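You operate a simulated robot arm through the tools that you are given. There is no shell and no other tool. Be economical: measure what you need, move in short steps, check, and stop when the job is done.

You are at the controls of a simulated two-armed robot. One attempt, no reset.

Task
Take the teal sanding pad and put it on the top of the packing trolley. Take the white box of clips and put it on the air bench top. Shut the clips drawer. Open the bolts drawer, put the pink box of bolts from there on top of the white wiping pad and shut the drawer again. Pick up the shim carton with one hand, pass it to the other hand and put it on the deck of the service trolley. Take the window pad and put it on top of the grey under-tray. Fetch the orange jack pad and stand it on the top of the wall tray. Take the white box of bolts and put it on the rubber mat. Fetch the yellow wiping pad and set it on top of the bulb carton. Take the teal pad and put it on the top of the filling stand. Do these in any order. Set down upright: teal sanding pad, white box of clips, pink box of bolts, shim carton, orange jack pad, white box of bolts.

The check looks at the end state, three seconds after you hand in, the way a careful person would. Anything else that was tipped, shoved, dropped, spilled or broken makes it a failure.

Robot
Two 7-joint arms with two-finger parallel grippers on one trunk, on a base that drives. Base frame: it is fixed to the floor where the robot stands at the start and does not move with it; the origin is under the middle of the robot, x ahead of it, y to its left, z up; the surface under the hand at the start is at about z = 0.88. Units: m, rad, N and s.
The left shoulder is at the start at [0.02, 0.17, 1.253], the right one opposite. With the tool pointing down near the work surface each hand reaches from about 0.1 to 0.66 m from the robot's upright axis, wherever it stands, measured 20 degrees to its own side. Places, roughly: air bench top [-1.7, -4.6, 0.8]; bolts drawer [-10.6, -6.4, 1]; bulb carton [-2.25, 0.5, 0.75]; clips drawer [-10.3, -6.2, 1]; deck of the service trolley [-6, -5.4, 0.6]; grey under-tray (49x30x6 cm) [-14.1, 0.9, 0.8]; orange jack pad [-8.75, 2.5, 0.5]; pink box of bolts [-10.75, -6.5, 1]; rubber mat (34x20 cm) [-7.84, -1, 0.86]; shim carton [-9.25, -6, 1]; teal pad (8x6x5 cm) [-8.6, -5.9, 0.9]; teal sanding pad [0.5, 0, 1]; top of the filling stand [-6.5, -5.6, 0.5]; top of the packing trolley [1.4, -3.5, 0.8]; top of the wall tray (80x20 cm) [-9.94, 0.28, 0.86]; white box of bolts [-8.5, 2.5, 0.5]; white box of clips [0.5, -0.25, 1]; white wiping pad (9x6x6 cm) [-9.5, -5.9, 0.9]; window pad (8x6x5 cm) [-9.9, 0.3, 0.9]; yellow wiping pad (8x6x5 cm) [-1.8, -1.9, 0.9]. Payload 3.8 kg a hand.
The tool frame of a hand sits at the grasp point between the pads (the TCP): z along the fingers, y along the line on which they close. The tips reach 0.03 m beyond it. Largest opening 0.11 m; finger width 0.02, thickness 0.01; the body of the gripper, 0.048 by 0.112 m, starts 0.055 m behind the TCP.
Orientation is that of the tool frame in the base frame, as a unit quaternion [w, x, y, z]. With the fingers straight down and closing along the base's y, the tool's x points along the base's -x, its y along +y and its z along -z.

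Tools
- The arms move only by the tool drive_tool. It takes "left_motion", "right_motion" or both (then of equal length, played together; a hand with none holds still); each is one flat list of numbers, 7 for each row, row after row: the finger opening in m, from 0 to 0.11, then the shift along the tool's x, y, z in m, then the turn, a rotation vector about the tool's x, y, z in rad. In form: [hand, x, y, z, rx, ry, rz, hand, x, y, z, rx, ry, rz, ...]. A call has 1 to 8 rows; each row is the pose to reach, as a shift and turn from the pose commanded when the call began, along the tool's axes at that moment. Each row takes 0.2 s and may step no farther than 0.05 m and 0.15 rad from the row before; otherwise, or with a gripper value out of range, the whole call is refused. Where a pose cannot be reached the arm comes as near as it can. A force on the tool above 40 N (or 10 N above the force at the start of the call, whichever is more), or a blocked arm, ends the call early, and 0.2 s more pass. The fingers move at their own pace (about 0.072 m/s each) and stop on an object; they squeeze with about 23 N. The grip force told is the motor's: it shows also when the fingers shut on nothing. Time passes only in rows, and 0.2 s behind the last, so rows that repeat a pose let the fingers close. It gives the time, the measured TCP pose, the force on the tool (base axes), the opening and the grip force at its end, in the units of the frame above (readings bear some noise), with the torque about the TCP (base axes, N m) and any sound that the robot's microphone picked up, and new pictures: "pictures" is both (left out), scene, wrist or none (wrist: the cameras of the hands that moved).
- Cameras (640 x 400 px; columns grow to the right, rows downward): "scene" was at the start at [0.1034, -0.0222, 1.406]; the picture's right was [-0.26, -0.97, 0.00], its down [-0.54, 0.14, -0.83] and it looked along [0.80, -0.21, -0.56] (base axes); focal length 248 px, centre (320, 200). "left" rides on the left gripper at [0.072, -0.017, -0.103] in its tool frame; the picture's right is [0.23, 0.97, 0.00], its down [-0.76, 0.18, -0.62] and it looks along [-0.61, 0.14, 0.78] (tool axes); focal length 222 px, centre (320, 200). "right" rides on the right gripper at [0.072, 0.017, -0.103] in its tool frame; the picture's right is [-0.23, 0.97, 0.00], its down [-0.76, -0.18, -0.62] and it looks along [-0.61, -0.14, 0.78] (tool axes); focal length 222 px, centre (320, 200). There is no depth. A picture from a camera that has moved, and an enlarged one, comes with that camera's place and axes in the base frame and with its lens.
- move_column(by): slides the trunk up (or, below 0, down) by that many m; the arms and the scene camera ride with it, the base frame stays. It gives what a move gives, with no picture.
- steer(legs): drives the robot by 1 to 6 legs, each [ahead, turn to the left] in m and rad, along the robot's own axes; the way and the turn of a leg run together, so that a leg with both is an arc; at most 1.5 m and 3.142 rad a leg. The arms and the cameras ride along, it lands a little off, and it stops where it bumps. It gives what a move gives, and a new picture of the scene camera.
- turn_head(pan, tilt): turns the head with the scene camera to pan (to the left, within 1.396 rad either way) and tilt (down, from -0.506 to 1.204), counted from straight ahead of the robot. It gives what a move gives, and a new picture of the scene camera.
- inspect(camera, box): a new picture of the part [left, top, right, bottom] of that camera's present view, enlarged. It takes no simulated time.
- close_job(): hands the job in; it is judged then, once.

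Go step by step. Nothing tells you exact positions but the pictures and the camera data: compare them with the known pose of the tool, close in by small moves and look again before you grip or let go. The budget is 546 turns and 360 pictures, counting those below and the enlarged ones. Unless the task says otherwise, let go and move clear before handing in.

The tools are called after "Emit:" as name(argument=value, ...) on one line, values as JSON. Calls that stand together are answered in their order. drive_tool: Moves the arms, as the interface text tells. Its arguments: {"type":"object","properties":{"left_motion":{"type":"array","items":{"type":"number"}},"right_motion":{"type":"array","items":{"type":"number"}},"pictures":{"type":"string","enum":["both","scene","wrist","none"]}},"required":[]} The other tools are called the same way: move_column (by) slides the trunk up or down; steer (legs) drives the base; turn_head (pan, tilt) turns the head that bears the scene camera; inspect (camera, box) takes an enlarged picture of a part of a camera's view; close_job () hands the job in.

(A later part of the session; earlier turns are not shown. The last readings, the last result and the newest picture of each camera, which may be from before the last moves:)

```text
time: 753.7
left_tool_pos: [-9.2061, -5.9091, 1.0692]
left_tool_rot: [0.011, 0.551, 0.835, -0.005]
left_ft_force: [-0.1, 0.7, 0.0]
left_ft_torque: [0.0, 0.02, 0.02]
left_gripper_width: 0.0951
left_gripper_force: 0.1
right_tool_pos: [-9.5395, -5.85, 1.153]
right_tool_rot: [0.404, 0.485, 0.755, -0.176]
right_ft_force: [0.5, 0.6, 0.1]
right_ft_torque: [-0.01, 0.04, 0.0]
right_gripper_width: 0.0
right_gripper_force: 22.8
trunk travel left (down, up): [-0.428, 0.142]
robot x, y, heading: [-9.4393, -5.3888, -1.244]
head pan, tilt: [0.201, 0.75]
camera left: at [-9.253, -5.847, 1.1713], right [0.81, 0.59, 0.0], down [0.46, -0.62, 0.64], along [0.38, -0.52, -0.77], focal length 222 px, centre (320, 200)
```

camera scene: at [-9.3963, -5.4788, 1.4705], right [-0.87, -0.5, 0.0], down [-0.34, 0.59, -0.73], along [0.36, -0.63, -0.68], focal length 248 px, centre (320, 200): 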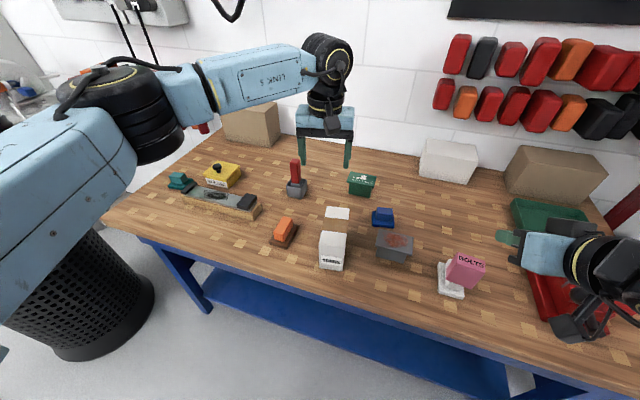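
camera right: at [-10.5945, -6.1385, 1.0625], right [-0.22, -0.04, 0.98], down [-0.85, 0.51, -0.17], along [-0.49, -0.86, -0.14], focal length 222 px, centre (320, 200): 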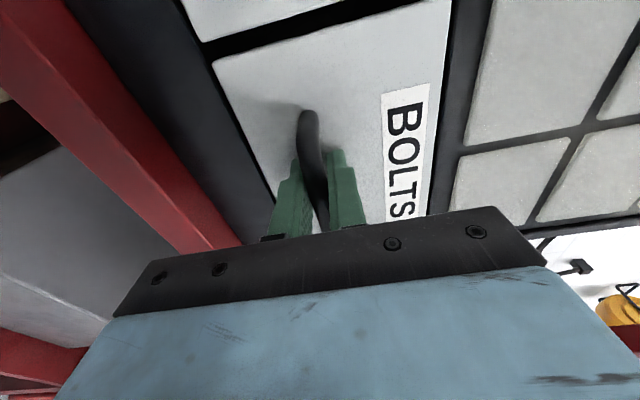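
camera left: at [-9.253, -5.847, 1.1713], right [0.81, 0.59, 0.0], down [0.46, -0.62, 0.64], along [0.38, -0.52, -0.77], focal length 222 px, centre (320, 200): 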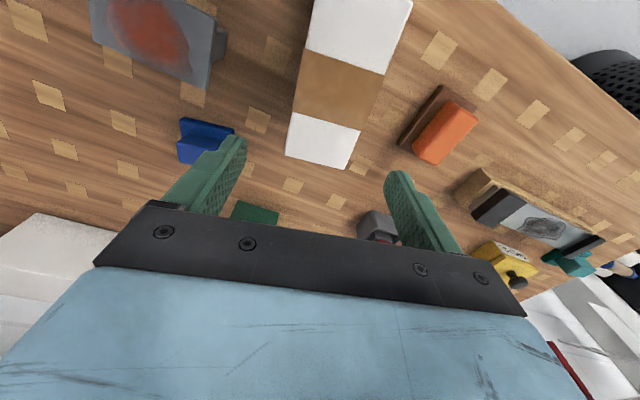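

Aligned; rotate 5° and descend to grip.

Emit:
drive_tool(left_motion=[0.095, 0.003, 0, 0.04, 0, 0, 0.05, 0.095, 0.003, 0, 0.085, 0, 0, 0.095, 0.095, 0.003, 0, 0.124, 0, 0, 0.095, 0, 0.003, 0, 0.124, 0, 0, 0.095, 0, 0.003, 0, 0.124, 0, 0, 0.095, 0, 0.003, 0, 0.124, 0, 0, 0.095], pictures="wrist")

```text
time: 755.1
left_tool_pos: [-9.2057, -5.9085, 0.9439]
left_tool_rot: [0.01, 0.59, 0.808, -0.004]
left_ft_force: [-0.6, -0.2, 0.4]
left_ft_torque: [-0.14, -0.02, 0.02]
left_gripper_width: 0.0662
left_gripper_force: 23.4
right_tool_pos: [-9.5402, -5.849, 1.1537]
right_tool_rot: [0.403, 0.486, 0.755, -0.176]
right_ft_force: [-0.4, -0.4, -0.3]
right_ft_torque: [0.01, -0.02, -0.04]
right_gripper_width: 0.0
right_gripper_force: 23.2
trunk travel left (down, up): [-0.428, 0.142]
robot x, y, heading: [-9.4384, -5.3876, -1.248]
head pan, tilt: [0.201, 0.75]
camera left: at [-9.2459, -5.8425, 1.0463], right [0.86, 0.51, 0.0], down [0.39, -0.66, 0.64], along [0.33, -0.55, -0.77], focal length 222 px, centre (320, 200)
```

left: 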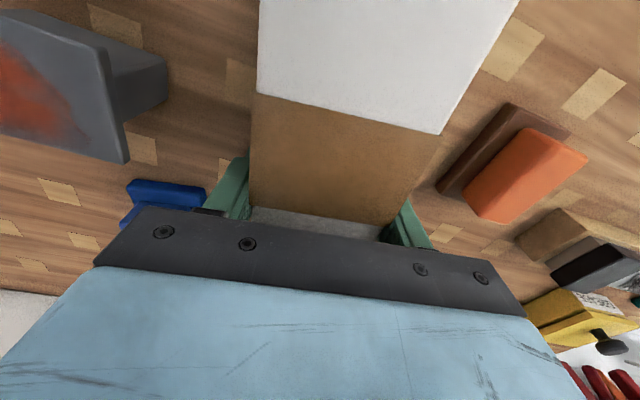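

Gripped. Lift it, then back away from the bench for the handover.

Emit:
drive_tool(left_motion=[0, 0, 0, -0.04, 0, 0, 0, 0, 0, 0, -0.08, 0, 0, 0, 0, 0.02, 0, -0.12, 0, 0, 0, 0, 0.04, 0, -0.16, 0, 0, 0], pictures="none")

Emit:
steer(legs=[[-0.3, 0]])

Emit:
turn_head(pan=0.0, tilt=0.75)

```text
time: 756.1
left_tool_pos: [-9.2194, -5.8676, 1.1036]
left_tool_rot: [0.011, 0.589, 0.808, -0.004]
left_ft_force: [0.5, -0.5, -2.4]
left_ft_torque: [-0.04, -0.03, -0.01]
left_gripper_width: 0.066
left_gripper_force: 23.2
right_tool_pos: [-9.54, -5.8496, 1.153]
right_tool_rot: [0.404, 0.486, 0.755, -0.175]
right_ft_force: [0.4, 0.1, -0.1]
right_ft_torque: [0.01, -0.02, 0.0]
right_gripper_width: 0.0001
right_gripper_force: 22.6
trunk travel left (down, up): [-0.428, 0.142]
robot x, y, heading: [-9.4366, -5.3852, -1.247]
head pan, tilt: [0.201, 0.75]
```

```text
time: 758.1
left_tool_pos: [-9.3155, -5.5875, 1.1017]
left_tool_rot: [0.01, 0.592, 0.806, -0.005]
left_ft_force: [0.5, 0.2, -2.3]
left_ft_torque: [-0.04, 0.01, 0.04]
left_gripper_width: 0.0658
left_gripper_force: 23.2
right_tool_pos: [-9.6368, -5.5674, 1.1523]
right_tool_rot: [0.403, 0.489, 0.753, -0.177]
right_ft_force: [0.4, -0.3, 1.2]
right_ft_torque: [-0.03, -0.01, 0.02]
right_gripper_width: 0.0
right_gripper_force: 23.5
trunk travel left (down, up): [-0.428, 0.142]
robot x, y, heading: [-9.5339, -5.1049, -1.26]
head pan, tilt: [0.201, 0.75]
camera scene: at [-9.4895, -5.197, 1.4706], right [-0.87, -0.49, 0.0], down [-0.34, 0.59, -0.73], along [0.36, -0.64, -0.68], focal length 248 px, centre (320, 200)
```

scene: 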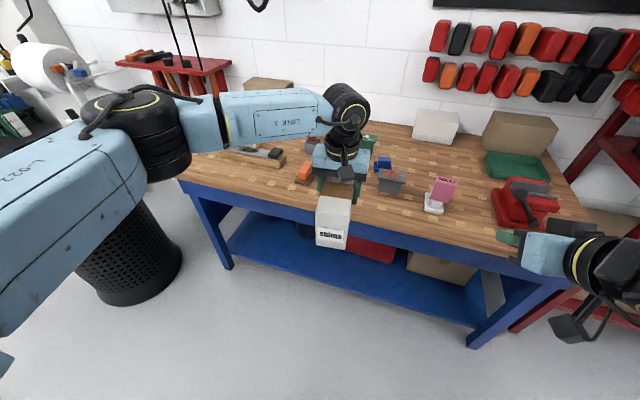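

```text
time: 758.9
left_tool_pos: [-9.3146, -5.589, 1.1029]
left_tool_rot: [0.01, 0.591, 0.806, -0.004]
left_ft_force: [-0.5, -0.2, -2.9]
left_ft_torque: [-0.11, -0.01, 0.02]
left_gripper_width: 0.0657
left_gripper_force: 23.0
right_tool_pos: [-9.6362, -5.5661, 1.1535]
right_tool_rot: [0.404, 0.488, 0.753, -0.177]
right_ft_force: [-0.2, -0.2, 0.1]
right_ft_torque: [-0.05, 0.01, -0.02]
right_gripper_width: 0.0001
right_gripper_force: 23.0
trunk travel left (down, up): [-0.428, 0.142]
robot x, y, heading: [-9.5332, -5.1083, -1.255]
head pan, tilt: [0.0, 0.75]
camera scene: at [-9.5044, -5.2045, 1.4705], right [-0.95, -0.31, 0.0], down [-0.21, 0.65, -0.73], along [0.23, -0.7, -0.68], focal length 248 px, centre (320, 200)
```

scene: 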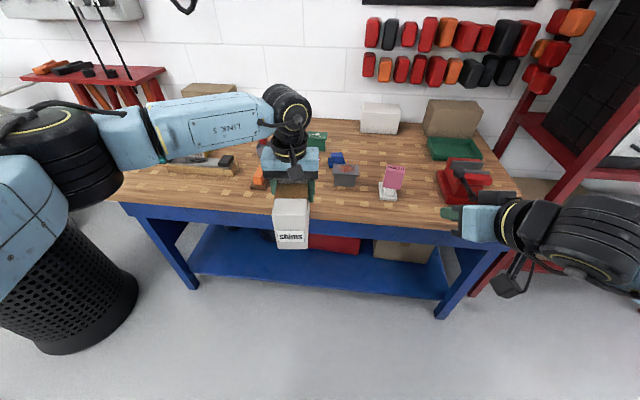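

Now prepare the handover: push the carton further out with the left hand and bring the right hand, tilted, behind its near end.

Emit:
drive_tool(left_motion=[0, -0.03, 0, 0, 0, 0, 0, 0, -0.06, 0, 0, 0, 0, 0, 0, -0.09, 0, 0, 0, 0, 0, 0, -0.09, 0, 0, 0, 0, 0, 0, -0.09, 0, 0, 0, 0, 0, 0, -0.09, 0, 0, 0, 0, 0, 0, -0.09, 0, 0, 0, 0, 0], right_motion=[0, 0.004, 0.04, 0.019, 0.03, -0.009, 0, 0, 0.0085, 0.079, 0.038, 0.06, -0.018, -0.001, 0.1, 0.013, 0.119, 0.057, 0.09, -0.027, -0.001, 0.1, 0.017, 0.158, 0.075, 0.12, -0.036, -0.002, 0.1, 0.021, 0.198, 0.094, 0.15, -0.045, -0.002, 0.1, 0.026, 0.238, 0.113, 0.18, -0.054, -0.003, 0.1, 0.0298, 0.277, 0.132, 0.21, -0.063, -0.003])

```text
time: 760.5
left_tool_pos: [-9.2844, -5.6775, 1.1055]
left_tool_rot: [0.01, 0.592, 0.806, -0.005]
left_ft_force: [0.9, -0.4, -1.9]
left_ft_torque: [-0.02, -0.04, 0.03]
left_gripper_width: 0.0658
left_gripper_force: 23.4
right_tool_pos: [-9.3377, -5.5078, 1.0816]
right_tool_rot: [0.373, 0.521, 0.718, -0.272]
right_ft_force: [0.1, 1.4, -0.2]
right_ft_torque: [0.01, -0.01, -0.02]
right_gripper_width: 0.1004
right_gripper_force: 0.1
trunk travel left (down, up): [-0.428, 0.142]
robot x, y, heading: [-9.5325, -5.1065, -1.251]
head pan, tilt: [0.0, 0.75]
camera scene: at [-9.5035, -5.204, 1.4705], right [-0.95, -0.31, 0.0], down [-0.21, 0.65, -0.73], along [0.23, -0.7, -0.68], focal length 248 px, centre (320, 200)
camera right: at [-9.3607, -5.3834, 1.0806], right [0.97, 0.18, 0.19], down [-0.19, 0.02, 0.98], along [0.17, -0.98, 0.05], focal length 222 px, centre (320, 200)
camera left: at [-9.3248, -5.6102, 1.2086], right [0.86, 0.51, 0.0], down [0.39, -0.66, 0.64], along [0.33, -0.55, -0.77], focal length 222 px, centre (320, 200)
```

scene: 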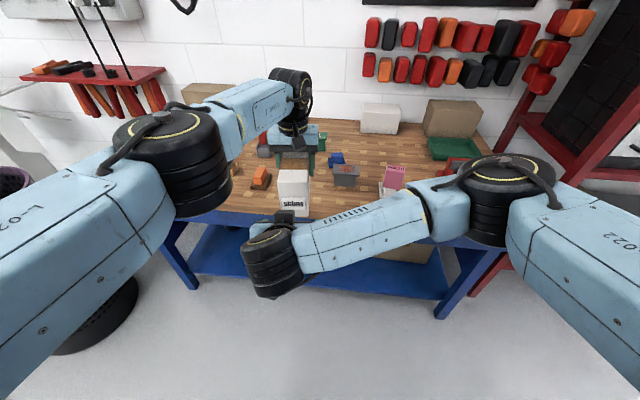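
right: 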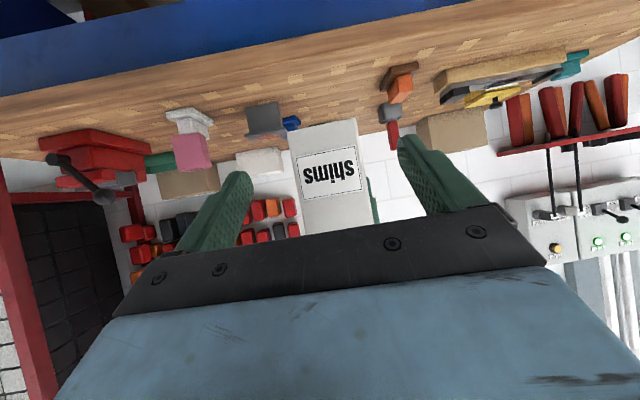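
left: 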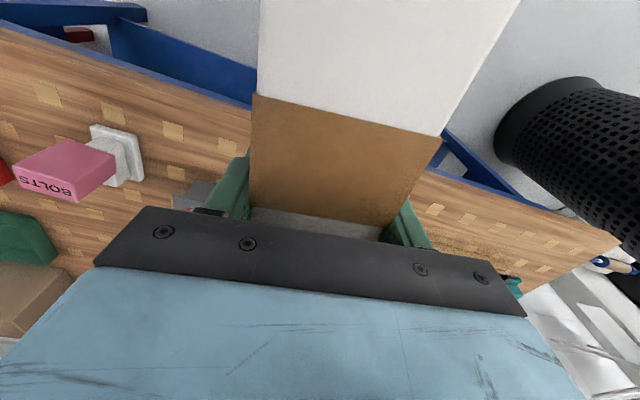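

The carton's near end is nicely between the right fingers. Advance and close the right hand on it.

Emit:
drive_tool(right_motion=[0.1, -0.022, 0, 0.028, 0, 0, 0, 0.1, -0.044, 0, 0.056, 0, 0, 0, 0.1, -0.066, 0, 0.0835, 0, 0, 0, 0, -0.066, 0, 0.0835, 0, 0, 0, 0, -0.066, 0, 0.0835, 0, 0, 0, 0, -0.066, 0, 0.0835, 0, 0, 0], pictures="wrist")

```text
time: 761.9
left_tool_pos: [-9.2872, -5.6776, 1.1077]
left_tool_rot: [0.01, 0.592, 0.806, -0.005]
left_ft_force: [-8.0, 0.3, 1.0]
left_ft_torque: [-0.06, -0.04, 0.86]
left_gripper_width: 0.0662
left_gripper_force: 22.8
right_tool_pos: [-9.3079, -5.6088, 1.0866]
right_tool_rot: [0.373, 0.521, 0.718, -0.27]
right_ft_force: [6.7, -0.6, -1.6]
right_ft_torque: [0.21, 0.25, -0.41]
right_gripper_width: 0.0659
right_gripper_force: 23.0
trunk travel left (down, up): [-0.428, 0.142]
robot x, y, heading: [-9.5329, -5.1078, -1.257]
head pan, tilt: [0.0, 0.75]
camera right: at [-9.3308, -5.4843, 1.0871], right [0.97, 0.18, 0.19], down [-0.19, 0.01, 0.98], along [0.17, -0.98, 0.05], focal length 222 px, centre (320, 200)
```

right: 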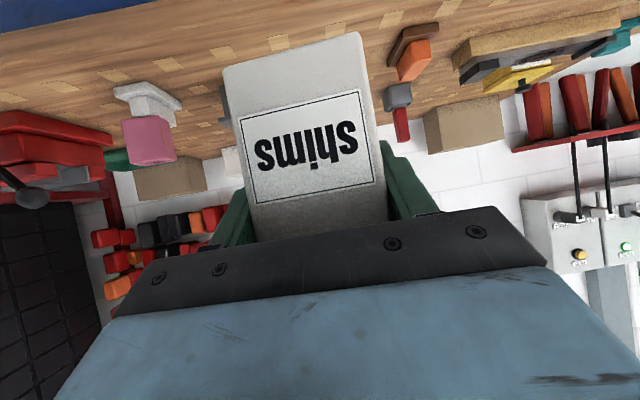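

Both hands hold it. Release the left hand and lift it away.

Emit:
drive_tool(left_motion=[0.1, 0, 0, 0, 0, 0, 0, 0.1, 0, 0, 0, 0, 0, 0, 0.1, 0, 0, -0.02, 0, 0, 0, 0.1, 0, 0, -0.06, 0, 0, 0, 0.1, 0, 0, -0.1, 0, 0, 0, 0.1, 0, 0.04, -0.12, 0, 0, 0, 0.1, 0, 0.08, -0.13, 0, 0, 0], pictures="scene")

```text
time: 763.5
left_tool_pos: [-9.2134, -5.6474, 1.2354]
left_tool_rot: [0.01, 0.593, 0.805, -0.005]
left_ft_force: [-0.2, -0.4, 0.5]
left_ft_torque: [-0.03, -0.02, -0.02]
left_gripper_width: 0.0999
left_gripper_force: 0.1
right_tool_pos: [-9.3085, -5.6093, 1.0884]
right_tool_rot: [0.373, 0.521, 0.719, -0.27]
right_ft_force: [0.0, 0.3, 0.4]
right_ft_torque: [0.06, 0.03, -0.01]
right_gripper_width: 0.0658
right_gripper_force: 22.9
trunk travel left (down, up): [-0.428, 0.142]
robot x, y, heading: [-9.5323, -5.1043, -1.256]
head pan, tilt: [0.0, 0.75]
camera scene: at [-9.5046, -5.2041, 1.4705], right [-0.95, -0.31, 0.0], down [-0.21, 0.65, -0.73], along [0.23, -0.7, -0.68], focal length 248 px, centre (320, 200)
```

scene: 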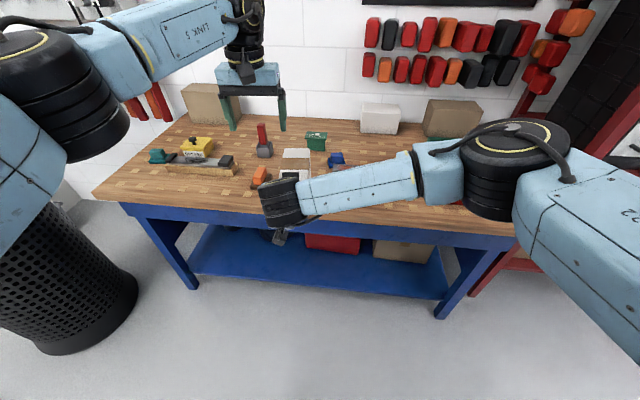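

Handover done: the right hand has the carton. Tuck it to the right, raise the trunk, and go for the teal pad with the left hand.

Emit:
drive_tool(right_motion=[0, 0, -0.045, 0, 0, 0, 0, 0, 0, -0.09, 0, 0, 0, 0, 0, 0, -0.135, 0, 0, 0, 0, 0, 0.0, -0.18, 0, 0, 0, 0], pictures="none")

Emit:
move_column(by=0.1)

Emit:
steer(legs=[[0, 0.936], [0.7, 0], [0, -1.25]])

Emit:
turn_head(pan=0.3, tilt=0.75)

```text
time: 764.5
left_tool_pos: [-9.2154, -5.6489, 1.2351]
left_tool_rot: [0.011, 0.592, 0.806, -0.004]
left_ft_force: [-0.2, -0.6, -0.3]
left_ft_torque: [-0.01, -0.03, -0.03]
left_gripper_width: 0.0999
left_gripper_force: 0.0
right_tool_pos: [-9.4829, -5.6655, 1.0901]
right_tool_rot: [0.373, 0.522, 0.718, -0.271]
right_ft_force: [0.0, -0.8, -1.7]
right_ft_torque: [0.11, 0.03, 0.0]
right_gripper_width: 0.0659
right_gripper_force: 22.7
trunk travel left (down, up): [-0.428, 0.142]
robot x, y, heading: [-9.5335, -5.1055, -1.258]
head pan, tilt: [0.0, 0.75]
```

```text
time: 765.8
left_tool_pos: [-9.2142, -5.6496, 1.3349]
left_tool_rot: [0.01, 0.592, 0.806, -0.004]
left_ft_force: [0.2, 0.2, -0.4]
left_ft_torque: [-0.01, -0.03, 0.0]
left_gripper_width: 0.1
left_gripper_force: 0.1
right_tool_pos: [-9.4802, -5.6655, 1.1904]
right_tool_rot: [0.373, 0.521, 0.719, -0.27]
right_ft_force: [0.2, 0.1, -2.2]
right_ft_torque: [0.06, 0.03, -0.01]
right_gripper_width: 0.066
right_gripper_force: 23.2
trunk travel left (down, up): [-0.528, 0.042]
robot x, y, heading: [-9.5321, -5.1046, -1.258]
head pan, tilt: [0.0, 0.75]
```

```text
time: 775.1
left_tool_pos: [-8.6887, -5.9265, 1.3355]
left_tool_rot: [0.01, 0.691, 0.723, -0.007]
left_ft_force: [-1.4, 0.2, 0.2]
left_ft_torque: [0.0, 0.02, 0.02]
left_gripper_width: 0.0999
left_gripper_force: 0.0
right_tool_pos: [-8.9496, -5.8736, 1.1906]
right_tool_rot: [0.335, 0.61, 0.645, -0.317]
right_ft_force: [-0.5, 0.1, -1.5]
right_ft_torque: [0.12, -0.04, 0.01]
right_gripper_width: 0.0658
right_gripper_force: 23.4
trunk travel left (down, up): [-0.528, 0.042]
robot x, y, heading: [-8.8574, -5.322, -1.517]
head pan, tilt: [0.0, 0.75]
camera scene: at [-8.8553, -5.4229, 1.5705], right [-1.0, -0.05, 0.0], down [-0.04, 0.68, -0.73], along [0.04, -0.73, -0.68], focal length 248 px, centre (320, 200)
```

scene: 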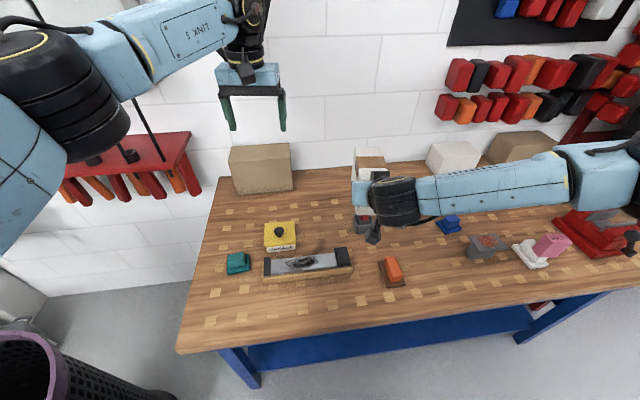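

```text
time: 775.9
left_tool_pos: [-8.687, -5.9269, 1.3348]
left_tool_rot: [0.01, 0.691, 0.722, -0.006]
left_ft_force: [-1.1, -1.1, 0.7]
left_ft_torque: [-0.01, -0.02, -0.04]
left_gripper_width: 0.1
left_gripper_force: 0.1
right_tool_pos: [-8.9479, -5.8738, 1.1892]
right_tool_rot: [0.335, 0.609, 0.645, -0.317]
right_ft_force: [0.0, 0.0, -1.5]
right_ft_torque: [0.12, -0.03, 0.01]
right_gripper_width: 0.0658
right_gripper_force: 22.8
trunk travel left (down, up): [-0.528, 0.042]
robot x, y, heading: [-8.8575, -5.3169, -1.515]
head pan, tilt: [0.3, 0.75]
camera scene: at [-8.8308, -5.4178, 1.5705], right [-0.94, -0.35, 0.0], down [-0.24, 0.64, -0.73], along [0.25, -0.69, -0.68], focal length 248 px, centre (320, 200)
```

scene: 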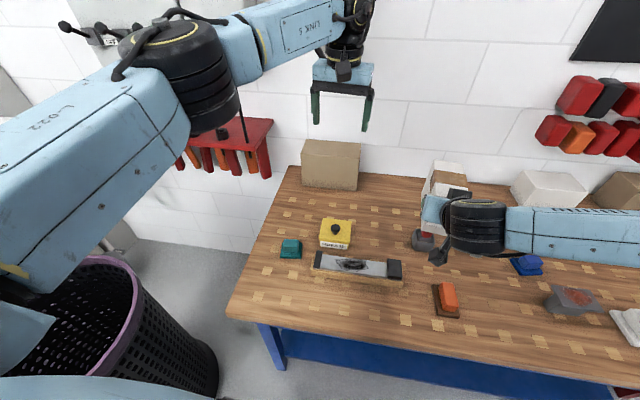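

The teal pad is at about [-8.576, -5.843]. Bring the left hand above it.

Emit:
drive_tool(left_motion=[0.1, 0.013, 0.019, 0.04, 0, 0, 0, 0.1, 0.026, 0.038, 0.08, 0, 0, 0, 0.1, 0.039, 0.057, 0.12, 0, 0, 0, 0.1, 0.052, 0.077, 0.16, 0, 0, 0, 0.1, 0.066, 0.096, 0.2, 0, 0, 0, 0.1, 0.079, 0.115, 0.25, 0, 0, 0], pictures="wrist")

```text
refused: row 6 steps farther than a row can; nothing moved
```

Emit:
drive_tool(left_motion=[0.1, 0.013, 0.019, 0.04, 0, 0, 0, 0.1, 0.026, 0.038, 0.08, 0, 0, 0, 0.1, 0.039, 0.057, 0.12, 0, 0, 0, 0.1, 0.052, 0.077, 0.16, 0, 0, 0, 0.1, 0.066, 0.096, 0.2, 0, 0, 0, 0.1, 0.079, 0.115, 0.24, 0, 0, 0], pictures="wrist")

```text
time: 777.3
left_tool_pos: [-8.5755, -5.8449, 1.095]
left_tool_rot: [0.01, 0.691, 0.723, -0.005]
left_ft_force: [0.1, -0.2, -0.1]
left_ft_torque: [0.02, 0.02, -0.01]
left_gripper_width: 0.1001
left_gripper_force: 0.0
right_tool_pos: [-8.9476, -5.8742, 1.1899]
right_tool_rot: [0.335, 0.609, 0.645, -0.317]
right_ft_force: [-0.5, 0.0, -2.2]
right_ft_torque: [0.09, -0.03, -0.05]
right_gripper_width: 0.0659
right_gripper_force: 23.0
trunk travel left (down, up): [-0.528, 0.042]
robot x, y, heading: [-8.8564, -5.3202, -1.515]
head pan, tilt: [0.3, 0.75]
camera left: at [-8.5974, -5.7702, 1.1962], right [0.96, 0.27, 0.0], down [0.21, -0.74, 0.64], along [0.17, -0.62, -0.77], focal length 222 px, centre (320, 200)
```

left: 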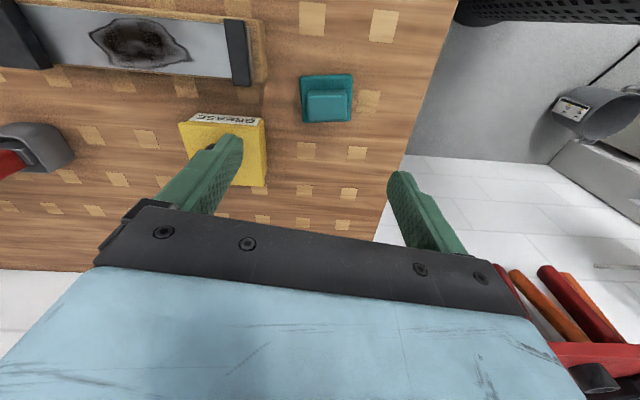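

Emit:
drive_tool(left_motion=[0.09, -0.002, 0.0085, 0.04, 0, 0, -0.12, 0.09, -0.002, 0.0085, 0.08, 0, 0, -0.24, 0.09, -0.002, 0.0085, 0.12, 0, 0, -0.24], pictures="wrist")

```text
time: 778.1
left_tool_pos: [-8.5663, -5.8535, 0.9705]
left_tool_rot: [0.009, 0.6, 0.8, -0.007]
left_ft_force: [0.0, 0.1, 0.0]
left_ft_torque: [0.0, -0.01, 0.0]
left_gripper_width: 0.09
left_gripper_force: 0.0
right_tool_pos: [-8.9491, -5.8745, 1.1894]
right_tool_rot: [0.335, 0.61, 0.645, -0.316]
right_ft_force: [-0.2, -0.3, -2.3]
right_ft_torque: [0.09, 0.01, -0.01]
right_gripper_width: 0.0664
right_gripper_force: 23.1
trunk travel left (down, up): [-0.528, 0.042]
robot x, y, heading: [-8.8589, -5.3167, -1.515]
head pan, tilt: [0.3, 0.75]
camera left: at [-8.6044, -5.7852, 1.0722], right [0.87, 0.49, 0.0], down [0.38, -0.67, 0.64], along [0.31, -0.56, -0.77], focal length 222 px, centre (320, 200)
```

left: 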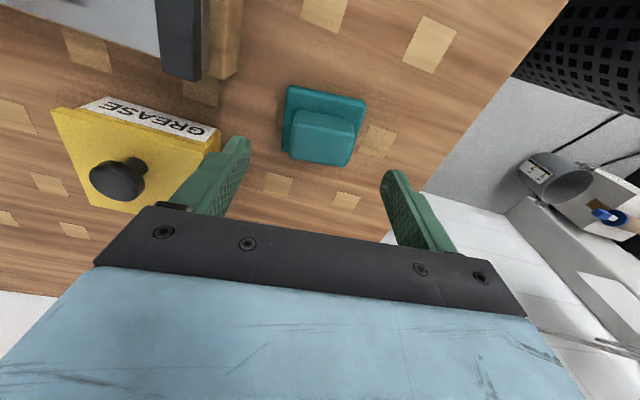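

Emit:
drive_tool(left_motion=[0.074, 0.011, -0.001, 0.0, 0, 0, 0, 0.074, 0.011, -0.001, 0.02, 0, 0, 0, 0.074, 0.011, -0.001, 0.041, 0, 0, 0, 0, 0.011, -0.001, 0.041, 0, 0, 0, 0, 0.011, -0.001, 0.041, 0, 0, 0, 0, 0.011, -0.001, 0.041, 0, 0, 0], pictures="wrist")

```text
time: 779.5
left_tool_pos: [-8.5699, -5.8405, 0.933]
left_tool_rot: [0.009, 0.599, 0.8, -0.007]
left_ft_force: [-0.1, -0.5, -0.7]
left_ft_torque: [0.01, 0.02, 0.0]
left_gripper_width: 0.0492
left_gripper_force: 23.0
right_tool_pos: [-8.9486, -5.8735, 1.1902]
right_tool_rot: [0.336, 0.609, 0.645, -0.317]
right_ft_force: [-0.4, 0.3, -1.2]
right_ft_torque: [0.08, 0.0, 0.01]
right_gripper_width: 0.0661
right_gripper_force: 23.0
trunk travel left (down, up): [-0.528, 0.042]
robot x, y, heading: [-8.857, -5.321, -1.516]
head pan, tilt: [0.3, 0.75]
camera left: at [-8.6078, -5.7733, 1.0348], right [0.87, 0.49, -0.01], down [0.38, -0.67, 0.64], along [0.31, -0.56, -0.77], focal length 222 px, centre (320, 200)
```

left: 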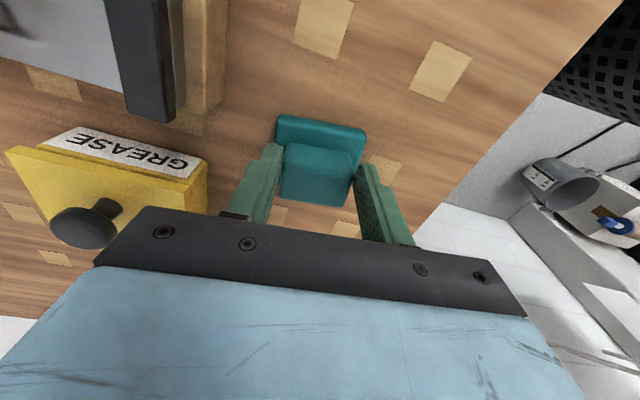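

Gripped. Lift it, back off from the bench and drive east toward the service trolley and filling stand.

Emit:
drive_tool(left_motion=[0, 0, 0, -0.045, 0, 0, 0, 0, 0, 0, -0.09, 0, 0, 0, 0, 0, 0, -0.135, 0, 0, 0, 0, 0.03, -0.02, -0.165, 0, 0, 0, 0, 0.06, -0.04, -0.19, 0, 0, 0], pictures="wrist")

Emit:
steer(legs=[[-0.5, 0], [0, 1.52], [0.6, 0]])

Emit:
turn_head(pan=-0.2, tilt=0.5)

```text
time: 780.7
left_tool_pos: [-8.6232, -5.7901, 1.1215]
left_tool_rot: [0.01, 0.599, 0.801, -0.006]
left_ft_force: [0.4, -0.2, -0.2]
left_ft_torque: [-0.01, 0.0, 0.0]
left_gripper_width: 0.0492
left_gripper_force: 22.5
right_tool_pos: [-8.9483, -5.8729, 1.1897]
right_tool_rot: [0.335, 0.61, 0.644, -0.317]
right_ft_force: [0.0, -0.5, -2.4]
right_ft_torque: [0.06, -0.01, 0.02]
right_gripper_width: 0.066
right_gripper_force: 22.8
trunk travel left (down, up): [-0.528, 0.042]
robot x, y, heading: [-8.8593, -5.3203, -1.52]
head pan, tilt: [0.3, 0.75]
camera left: at [-8.662, -5.7234, 1.224], right [0.87, 0.49, -0.01], down [0.38, -0.67, 0.64], along [0.31, -0.56, -0.77], focal length 222 px, centre (320, 200)
```

left: 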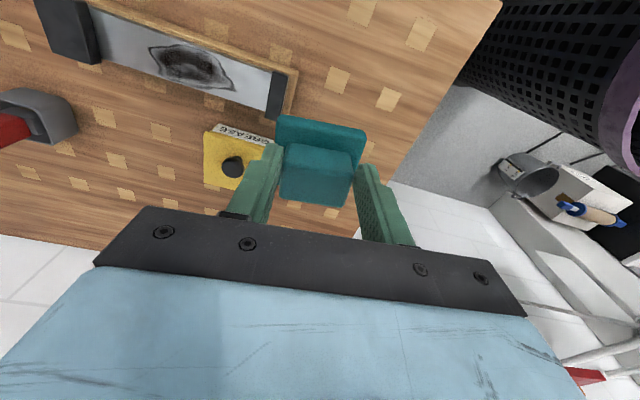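

```text
time: 790.3
left_tool_pos: [-7.8108, -4.6168, 1.1205]
left_tool_rot: [0.012, -0.114, 0.993, 0.001]
left_ft_force: [-0.5, 0.1, -0.3]
left_ft_torque: [0.01, 0.02, 0.01]
left_gripper_width: 0.0489
left_gripper_force: 23.0
right_tool_pos: [-7.7461, -4.9463, 1.1886]
right_tool_rot: [0.462, 0.001, 0.887, -0.001]
right_ft_force: [1.2, -0.8, -3.0]
right_ft_torque: [0.01, 0.05, -0.01]
right_gripper_width: 0.066
right_gripper_force: 22.5
trunk travel left (down, up): [-0.528, 0.042]
robot x, y, heading: [-8.2974, -4.8231, -0.001]
head pan, tilt: [0.3, 0.75]
camera scene: at [-8.1974, -4.7996, 1.5705], right [0.29, -0.96, 0.0], down [-0.65, -0.2, -0.73], along [0.7, 0.21, -0.68], focal length 248 px, centre (320, 200)
```

scene: 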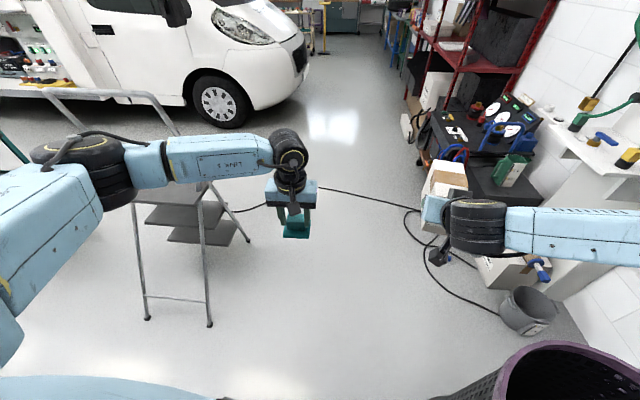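

```text
time: 791.2
left_tool_pos: [-7.8114, -4.615, 1.12]
left_tool_rot: [0.011, -0.114, 0.993, 0.001]
left_ft_force: [-0.8, -0.6, -0.2]
left_ft_torque: [0.0, 0.0, -0.01]
left_gripper_width: 0.049
left_gripper_force: 22.9
right_tool_pos: [-7.7468, -4.9465, 1.1899]
right_tool_rot: [0.461, 0.0, 0.887, 0.0]
right_ft_force: [-0.1, -0.3, -2.0]
right_ft_torque: [-0.02, 0.11, -0.03]
right_gripper_width: 0.0662
right_gripper_force: 22.7
trunk travel left (down, up): [-0.528, 0.042]
robot x, y, heading: [-8.2971, -4.8232, -0.005]
head pan, tilt: [-0.201, 0.499]
camera scene: at [-8.1877, -4.8422, 1.5924], right [-0.2, -0.98, 0.0], down [-0.47, 0.1, -0.88], along [0.86, -0.18, -0.48], focal length 248 px, centre (320, 200)
```

scene: 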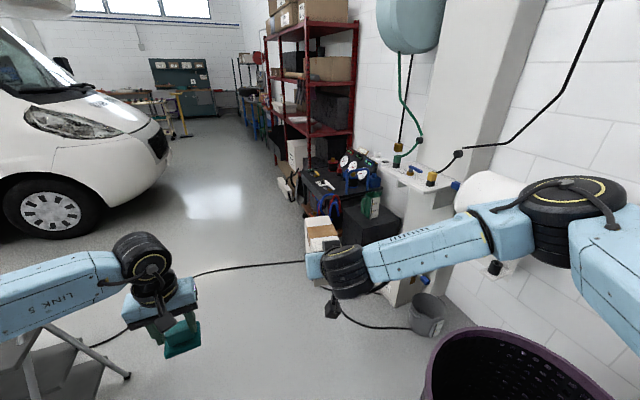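

Emit:
inspect(camera="scene", box=[270, 110, 470, 260])

```text
2.67 times, centred on (370, 185) of scene
camera zoom: at [-8.1877, -4.8422, 1.5924], right [-0.2, -0.98, 0.0], down [-0.47, 0.1, -0.88], along [0.86, -0.18, -0.48], focal length 662 px, centre (187, 240)
```

zoom: 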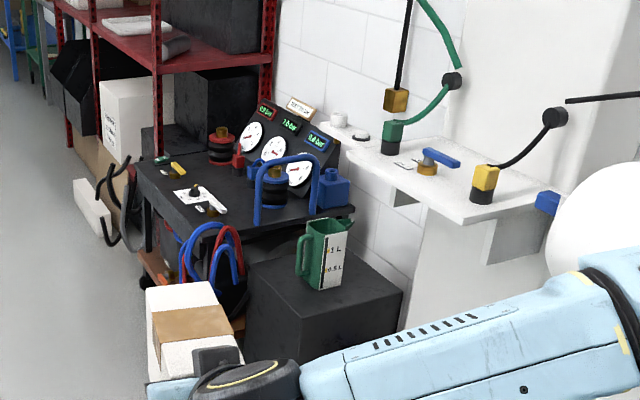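

The service trolley (black deck with gauges) and the filling stand (dark cube with a green jug) are ahead on the right. I'll drive along the aisle to stand in front of the filling stand.

Emit:
steer(legs=[[1.5, 0], [0.15, 0], [0, -1.57]])

Emit:
turn_head(pan=0.15, tilt=0.7)

```text
time: 803.3
left_tool_pos: [-6.4756, -5.3182, 1.1194]
left_tool_rot: [0.009, 0.621, 0.783, -0.006]
left_ft_force: [-0.3, 0.4, -1.2]
left_ft_torque: [-0.02, 0.02, 0.01]
left_gripper_width: 0.0494
left_gripper_force: 22.6
right_tool_pos: [-6.8061, -5.3817, 1.1894]
right_tool_rot: [0.327, 0.627, 0.628, -0.325]
right_ft_force: [-0.1, 0.0, -2.6]
right_ft_torque: [0.09, 0.02, -0.01]
right_gripper_width: 0.0661
right_gripper_force: 22.6
trunk travel left (down, up): [-0.528, 0.042]
robot x, y, heading: [-6.6892, -4.8306, -1.572]
head pan, tilt: [-0.201, 0.499]
camera scene: at [-6.7064, -4.943, 1.5925], right [-0.98, 0.2, 0.0], down [0.1, 0.47, -0.88], along [-0.18, -0.86, -0.48], focal length 248 px, centre (320, 200)
```

scene: 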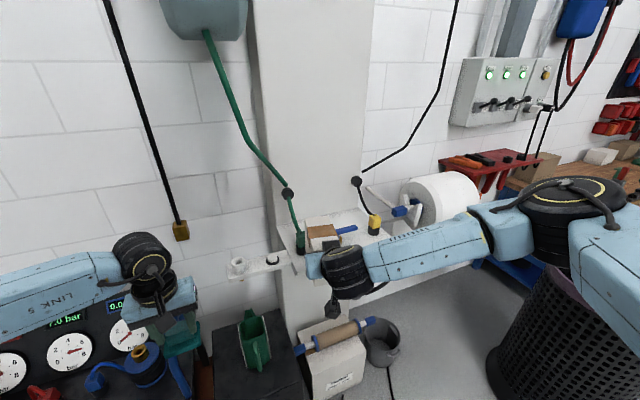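

```text
time: 804.1
left_tool_pos: [-6.4769, -5.3174, 1.1204]
left_tool_rot: [0.009, 0.622, 0.783, -0.007]
left_ft_force: [0.2, -0.1, -0.7]
left_ft_torque: [0.02, 0.0, 0.0]
left_gripper_width: 0.0491
left_gripper_force: 23.9
right_tool_pos: [-6.8067, -5.3818, 1.1891]
right_tool_rot: [0.326, 0.627, 0.628, -0.326]
right_ft_force: [-0.4, -0.1, -1.6]
right_ft_torque: [0.1, 0.0, 0.0]
right_gripper_width: 0.0657
right_gripper_force: 23.1
trunk travel left (down, up): [-0.528, 0.042]
robot x, y, heading: [-6.6824, -4.8326, -1.575]
head pan, tilt: [0.15, 0.7]
camera scene: at [-6.6755, -4.9378, 1.5748], right [-0.99, -0.15, 0.0], down [-0.1, 0.64, -0.77], along [0.11, -0.76, -0.64], focal length 248 px, centre (320, 200)
```

scene: 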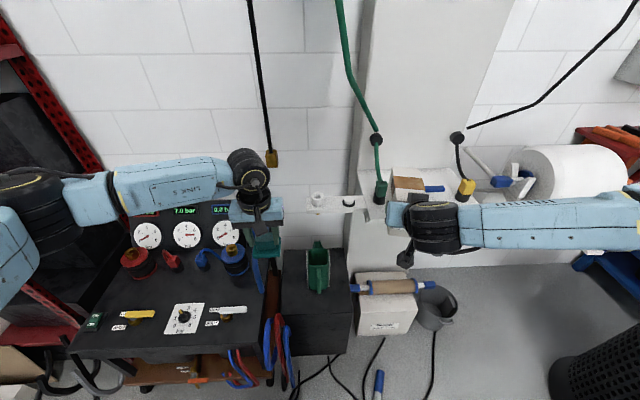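

No trouble crossing the hose. The deck's free spot is at its centre (≈[-5.98, -5.42]). I'll deal with the carton first; shift in front of the trolley and look.

Emit:
steer(legs=[[-0.1, 0], [0, 1.75], [0.78, 0], [0, -1.75]])

Emit:
turn_head(pan=0.0, tilt=0.8)

```text
time: 817.5
left_tool_pos: [-5.6826, -5.0255, 1.1202]
left_tool_rot: [0.009, 0.592, 0.805, -0.007]
left_ft_force: [0.1, -1.0, -0.9]
left_ft_torque: [0.03, -0.01, -0.01]
left_gripper_width: 0.0491
left_gripper_force: 23.2
right_tool_pos: [-6.0068, -5.1145, 1.1902]
right_tool_rot: [0.338, 0.604, 0.651, -0.313]
right_ft_force: [0.2, -0.3, -2.5]
right_ft_torque: [0.1, 0.01, -0.01]
right_gripper_width: 0.0658
right_gripper_force: 22.9
trunk travel left (down, up): [-0.528, 0.042]
robot x, y, heading: [-5.9259, -4.5603, -1.497]
head pan, tilt: [0.15, 0.7]
camera scene: at [-5.9099, -4.6622, 1.5748], right [-0.98, -0.22, 0.0], down [-0.14, 0.63, -0.76], along [0.17, -0.75, -0.64], focal length 248 px, centre (320, 200)
```

scene: 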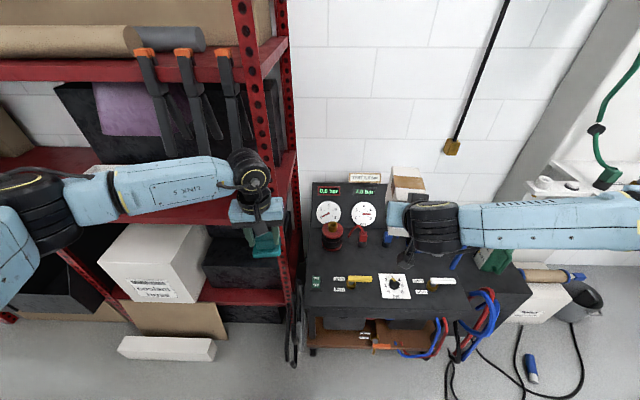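

```text
time: 818.2
left_tool_pos: [-5.6826, -5.0257, 1.121]
left_tool_rot: [0.009, 0.592, 0.806, -0.006]
left_ft_force: [0.1, -0.2, -1.0]
left_ft_torque: [0.01, 0.04, 0.02]
left_gripper_width: 0.0489
left_gripper_force: 22.4
right_tool_pos: [-6.0076, -5.1142, 1.1898]
right_tool_rot: [0.338, 0.604, 0.65, -0.314]
right_ft_force: [-0.7, -0.7, -2.0]
right_ft_torque: [0.06, 0.03, 0.0]
right_gripper_width: 0.0658
right_gripper_force: 22.8
trunk travel left (down, up): [-0.528, 0.042]
robot x, y, heading: [-5.9251, -4.5625, -1.496]
head pan, tilt: [0.0, 0.799]
camera scene: at [-5.9227, -4.6598, 1.5665], right [-1.0, -0.07, 0.0], down [-0.05, 0.71, -0.7], along [0.05, -0.7, -0.72], focal length 248 px, centre (320, 200)
```

scene: 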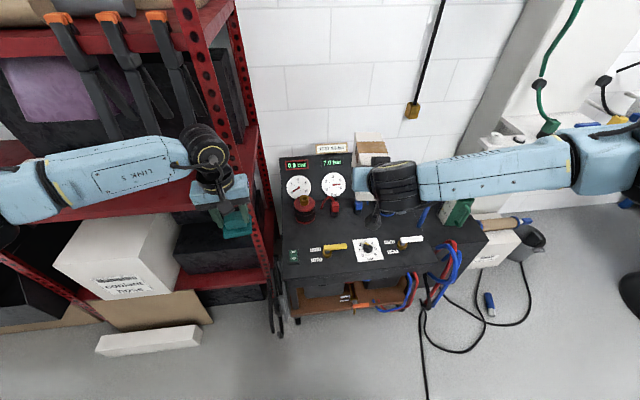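

Emit:
inspect(camera="scene", box=[260, 140, 480, 290])

```text
2.67 times, centred on (370, 215) of scene
camera zoom: at [-5.9227, -4.6598, 1.5665], right [-1.0, -0.07, 0.0], down [-0.05, 0.71, -0.7], along [0.05, -0.7, -0.72], focal length 662 px, centre (187, 160)
```

zoom: 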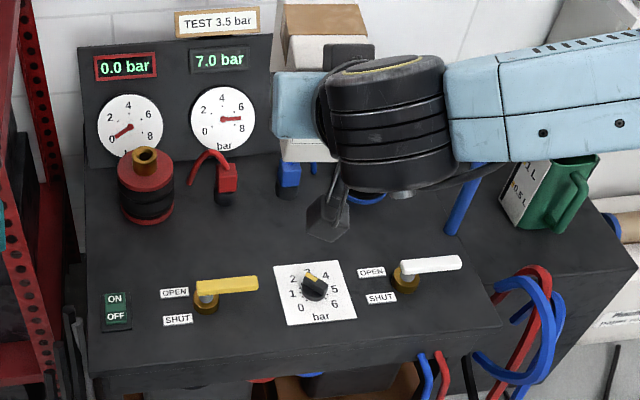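

The deck's front carries controls, so the carton needs a near-vertical grip for placing. I'll first put the teal pad on the filling stand (left hand), then re-grip the carton. Drive in front of the stand.

Emit:
steer(legs=[[0, -1.5], [0.88, 0], [0, 1.43], [0.2, 0]])

Emit:
turn_head(pan=0.1, tilt=0.85)

```text
time: 831.3
left_tool_pos: [-6.584, -5.3439, 1.1203]
left_tool_rot: [0.009, 0.622, 0.783, -0.006]
left_ft_force: [-0.1, 0.8, -0.6]
left_ft_torque: [0.02, 0.01, 0.02]
left_gripper_width: 0.0491
left_gripper_force: 23.2
right_tool_pos: [-6.9137, -5.409, 1.1891]
right_tool_rot: [0.326, 0.628, 0.627, -0.326]
right_ft_force: [-0.4, 0.1, -1.9]
right_ft_torque: [0.1, -0.01, -0.01]
right_gripper_width: 0.0658
right_gripper_force: 22.6
trunk travel left (down, up): [-0.528, 0.042]
robot x, y, heading: [-6.7909, -4.8645, -1.578]
head pan, tilt: [0.0, 0.799]
camera scene: at [-6.7949, -4.9616, 1.5665], right [-1.0, 0.0, 0.0], down [0.0, 0.72, -0.7], along [0.0, -0.7, -0.72], focal length 248 px, centre (320, 200)
```

scene: 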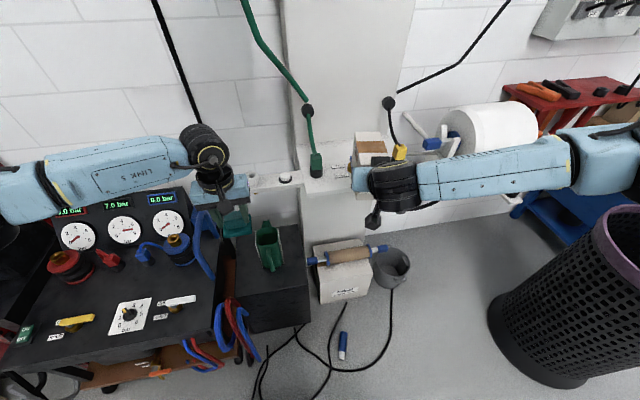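

```text
time: 832.0
left_tool_pos: [-6.5835, -5.3443, 1.1204]
left_tool_rot: [0.009, 0.623, 0.782, -0.007]
left_ft_force: [0.5, -0.2, -1.5]
left_ft_torque: [0.01, -0.04, 0.01]
left_gripper_width: 0.049
left_gripper_force: 23.3
right_tool_pos: [-6.9142, -5.4088, 1.1896]
right_tool_rot: [0.326, 0.628, 0.628, -0.325]
right_ft_force: [-0.1, -0.2, -2.4]
right_ft_torque: [0.13, -0.01, 0.01]
right_gripper_width: 0.0659
right_gripper_force: 23.1
trunk travel left (down, up): [-0.528, 0.042]
robot x, y, heading: [-6.7939, -4.8599, -1.579]
head pan, tilt: [0.099, 0.85]
camera scene: at [-6.7872, -4.9589, 1.5625], right [-1.0, -0.1, 0.0], down [-0.07, 0.75, -0.66], along [0.06, -0.66, -0.75], focal length 248 px, centre (320, 200)
```

scene: 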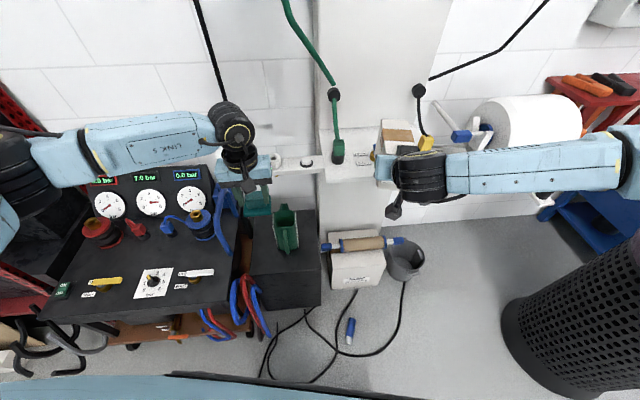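

Emit:
steer(legs=[[0.12, 0]])

Emit:
move_column(by=-0.36)

Emit:
drive_tool(left_motion=[0, 0.006, -0.022, 0, 0, 0, 0, 0, 0.01, -0.044, 0, 0, 0, 0, 0, 0.013, -0.067, 0.02, 0, 0, 0])

```text
time: 833.2
left_tool_pos: [-6.584, -5.4636, 1.1203]
left_tool_rot: [0.009, 0.622, 0.783, -0.007]
left_ft_force: [0.3, -0.3, -0.3]
left_ft_torque: [0.06, -0.03, 0.01]
left_gripper_width: 0.0489
left_gripper_force: 23.0
right_tool_pos: [-6.9144, -5.5274, 1.1901]
right_tool_rot: [0.327, 0.627, 0.627, -0.326]
right_ft_force: [-0.3, 0.6, -2.5]
right_ft_torque: [0.09, -0.03, 0.01]
right_gripper_width: 0.0655
right_gripper_force: 22.9
trunk travel left (down, up): [-0.528, 0.042]
robot x, y, heading: [-6.7932, -4.9782, -1.573]
head pan, tilt: [0.099, 0.85]
camera scene: at [-6.7873, -5.0772, 1.5626], right [-1.0, -0.1, 0.0], down [-0.07, 0.75, -0.66], along [0.06, -0.66, -0.75], focal length 248 px, centre (320, 200)
```

scene: 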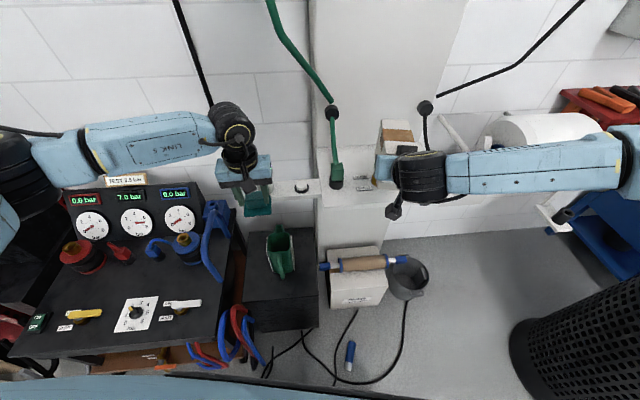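

```text
time: 834.9
left_tool_pos: [-6.5847, -5.461, 0.9688]
left_tool_rot: [0.01, 0.622, 0.783, -0.008]
left_ft_force: [0.1, -0.9, -1.0]
left_ft_torque: [-0.01, 0.02, 0.0]
left_gripper_width: 0.0492
left_gripper_force: 23.0
right_tool_pos: [-6.9127, -5.5249, 1.0466]
right_tool_rot: [0.335, 0.626, 0.623, -0.33]
right_ft_force: [-3.4, 18.3, 12.7]
right_ft_torque: [-0.54, -0.15, -0.21]
right_gripper_width: 0.066
right_gripper_force: 23.0
trunk travel left (down, up): [-0.374, 0.196]
robot x, y, heading: [-6.7957, -4.981, -1.572]
head pan, tilt: [0.099, 0.85]
stopped: the force on the tool passed its limit at 70 N (the readings are from after the stop); the commanded pose is now the measured one
```

```text
time: 835.7
left_tool_pos: [-6.6534, -5.4634, 0.9474]
left_tool_rot: [0.009, 0.622, 0.783, -0.008]
left_ft_force: [0.4, -0.2, -1.4]
left_ft_torque: [0.0, -0.02, 0.0]
left_gripper_width: 0.0492
left_gripper_force: 22.7
right_tool_pos: [-6.9134, -5.5255, 1.047]
right_tool_rot: [0.334, 0.625, 0.624, -0.328]
right_ft_force: [-4.9, 20.4, 17.0]
right_ft_torque: [-0.04, -0.51, -0.19]
right_gripper_width: 0.0659
right_gripper_force: 23.1
trunk travel left (down, up): [-0.374, 0.196]
robot x, y, heading: [-6.7912, -4.9782, -1.574]
head pan, tilt: [0.099, 0.85]
camera scene: at [-6.7881, -5.0725, 1.4091], right [-1.0, -0.1, 0.0], down [-0.07, 0.75, -0.66], along [0.06, -0.66, -0.75], focal length 248 px, centre (320, 200)
camera left: at [-6.6897, -5.3942, 1.0502], right [0.9, 0.44, -0.01], down [0.34, -0.69, 0.64], along [0.28, -0.58, -0.77], focal length 222 px, centre (320, 200)
```

scene: 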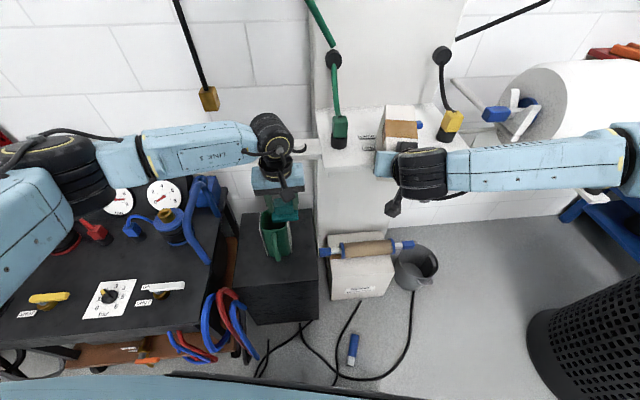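
left: 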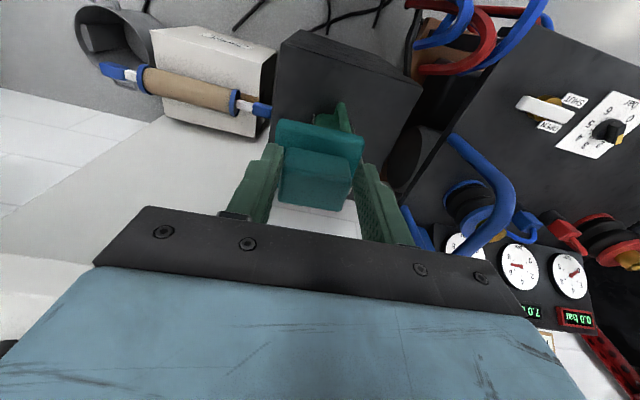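

The carton touched the wall ledge. Raise up, then pull the right hand back and away.

Emit:
move_column(by=0.1)

Emit:
steer(legs=[[-0.3, 0]])

Emit:
inspect(camera="right", box=[0, 0, 640, 400])

```text
time: 837.1
left_tool_pos: [-6.6548, -5.4673, 1.0468]
left_tool_rot: [0.008, 0.623, 0.782, -0.007]
left_ft_force: [-0.2, -0.6, 0.1]
left_ft_torque: [-0.04, -0.01, 0.04]
left_gripper_width: 0.0491
left_gripper_force: 23.2
right_tool_pos: [-6.9131, -5.5288, 1.1433]
right_tool_rot: [0.333, 0.626, 0.624, -0.328]
right_ft_force: [0.2, 0.2, -2.0]
right_ft_torque: [0.08, -0.04, -0.02]
right_gripper_width: 0.066
right_gripper_force: 22.8
trunk travel left (down, up): [-0.474, 0.096]
robot x, y, heading: [-6.7951, -4.9818, -1.576]
head pan, tilt: [0.099, 0.85]
```

```text
time: 839.1
left_tool_pos: [-6.6559, -5.1701, 1.0464]
left_tool_rot: [0.009, 0.626, 0.78, -0.008]
left_ft_force: [-0.2, 0.0, -0.7]
left_ft_torque: [-0.02, 0.0, 0.0]
left_gripper_width: 0.0489
left_gripper_force: 23.3
right_tool_pos: [-6.9155, -5.2314, 1.1443]
right_tool_rot: [0.332, 0.628, 0.622, -0.33]
right_ft_force: [0.4, 0.0, -2.4]
right_ft_torque: [0.1, -0.01, -0.01]
right_gripper_width: 0.0659
right_gripper_force: 23.2
trunk travel left (down, up): [-0.474, 0.096]
robot x, y, heading: [-6.7901, -4.682, -1.586]
head pan, tilt: [0.099, 0.85]
camera scene: at [-6.7863, -4.7801, 1.5087], right [-1.0, -0.09, 0.0], down [-0.07, 0.75, -0.66], along [0.06, -0.66, -0.75], focal length 248 px, centre (320, 200)
```

scene: 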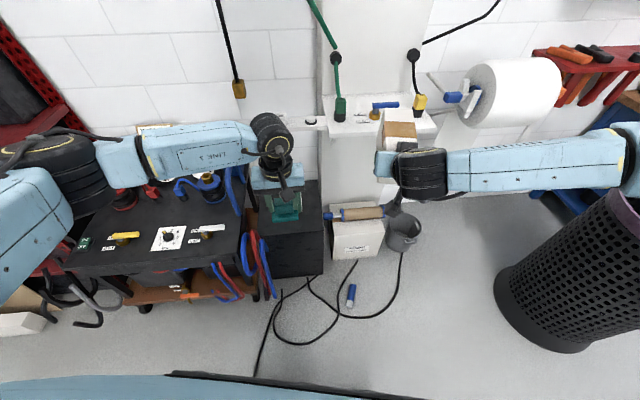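

```text
1.00 times, centred on (320, 200) of right (not enlarged: the box is as wide or as high as the picture)
camera zoom: at [-6.8961, -5.1055, 1.1419], right [0.97, -0.13, 0.19], down [-0.18, 0.09, 0.98], along [-0.15, -0.99, 0.06], focal length 222 px, centre (320, 200)
```

zoom: 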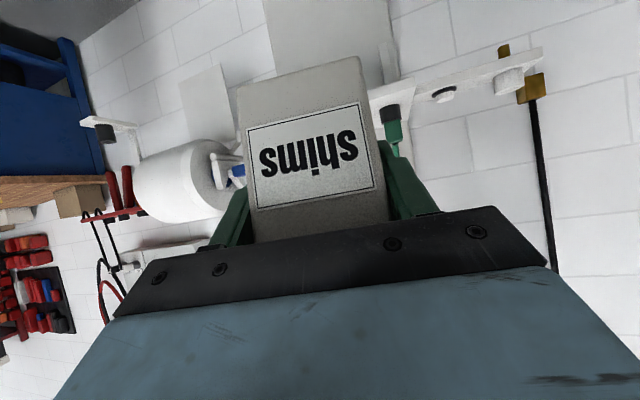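

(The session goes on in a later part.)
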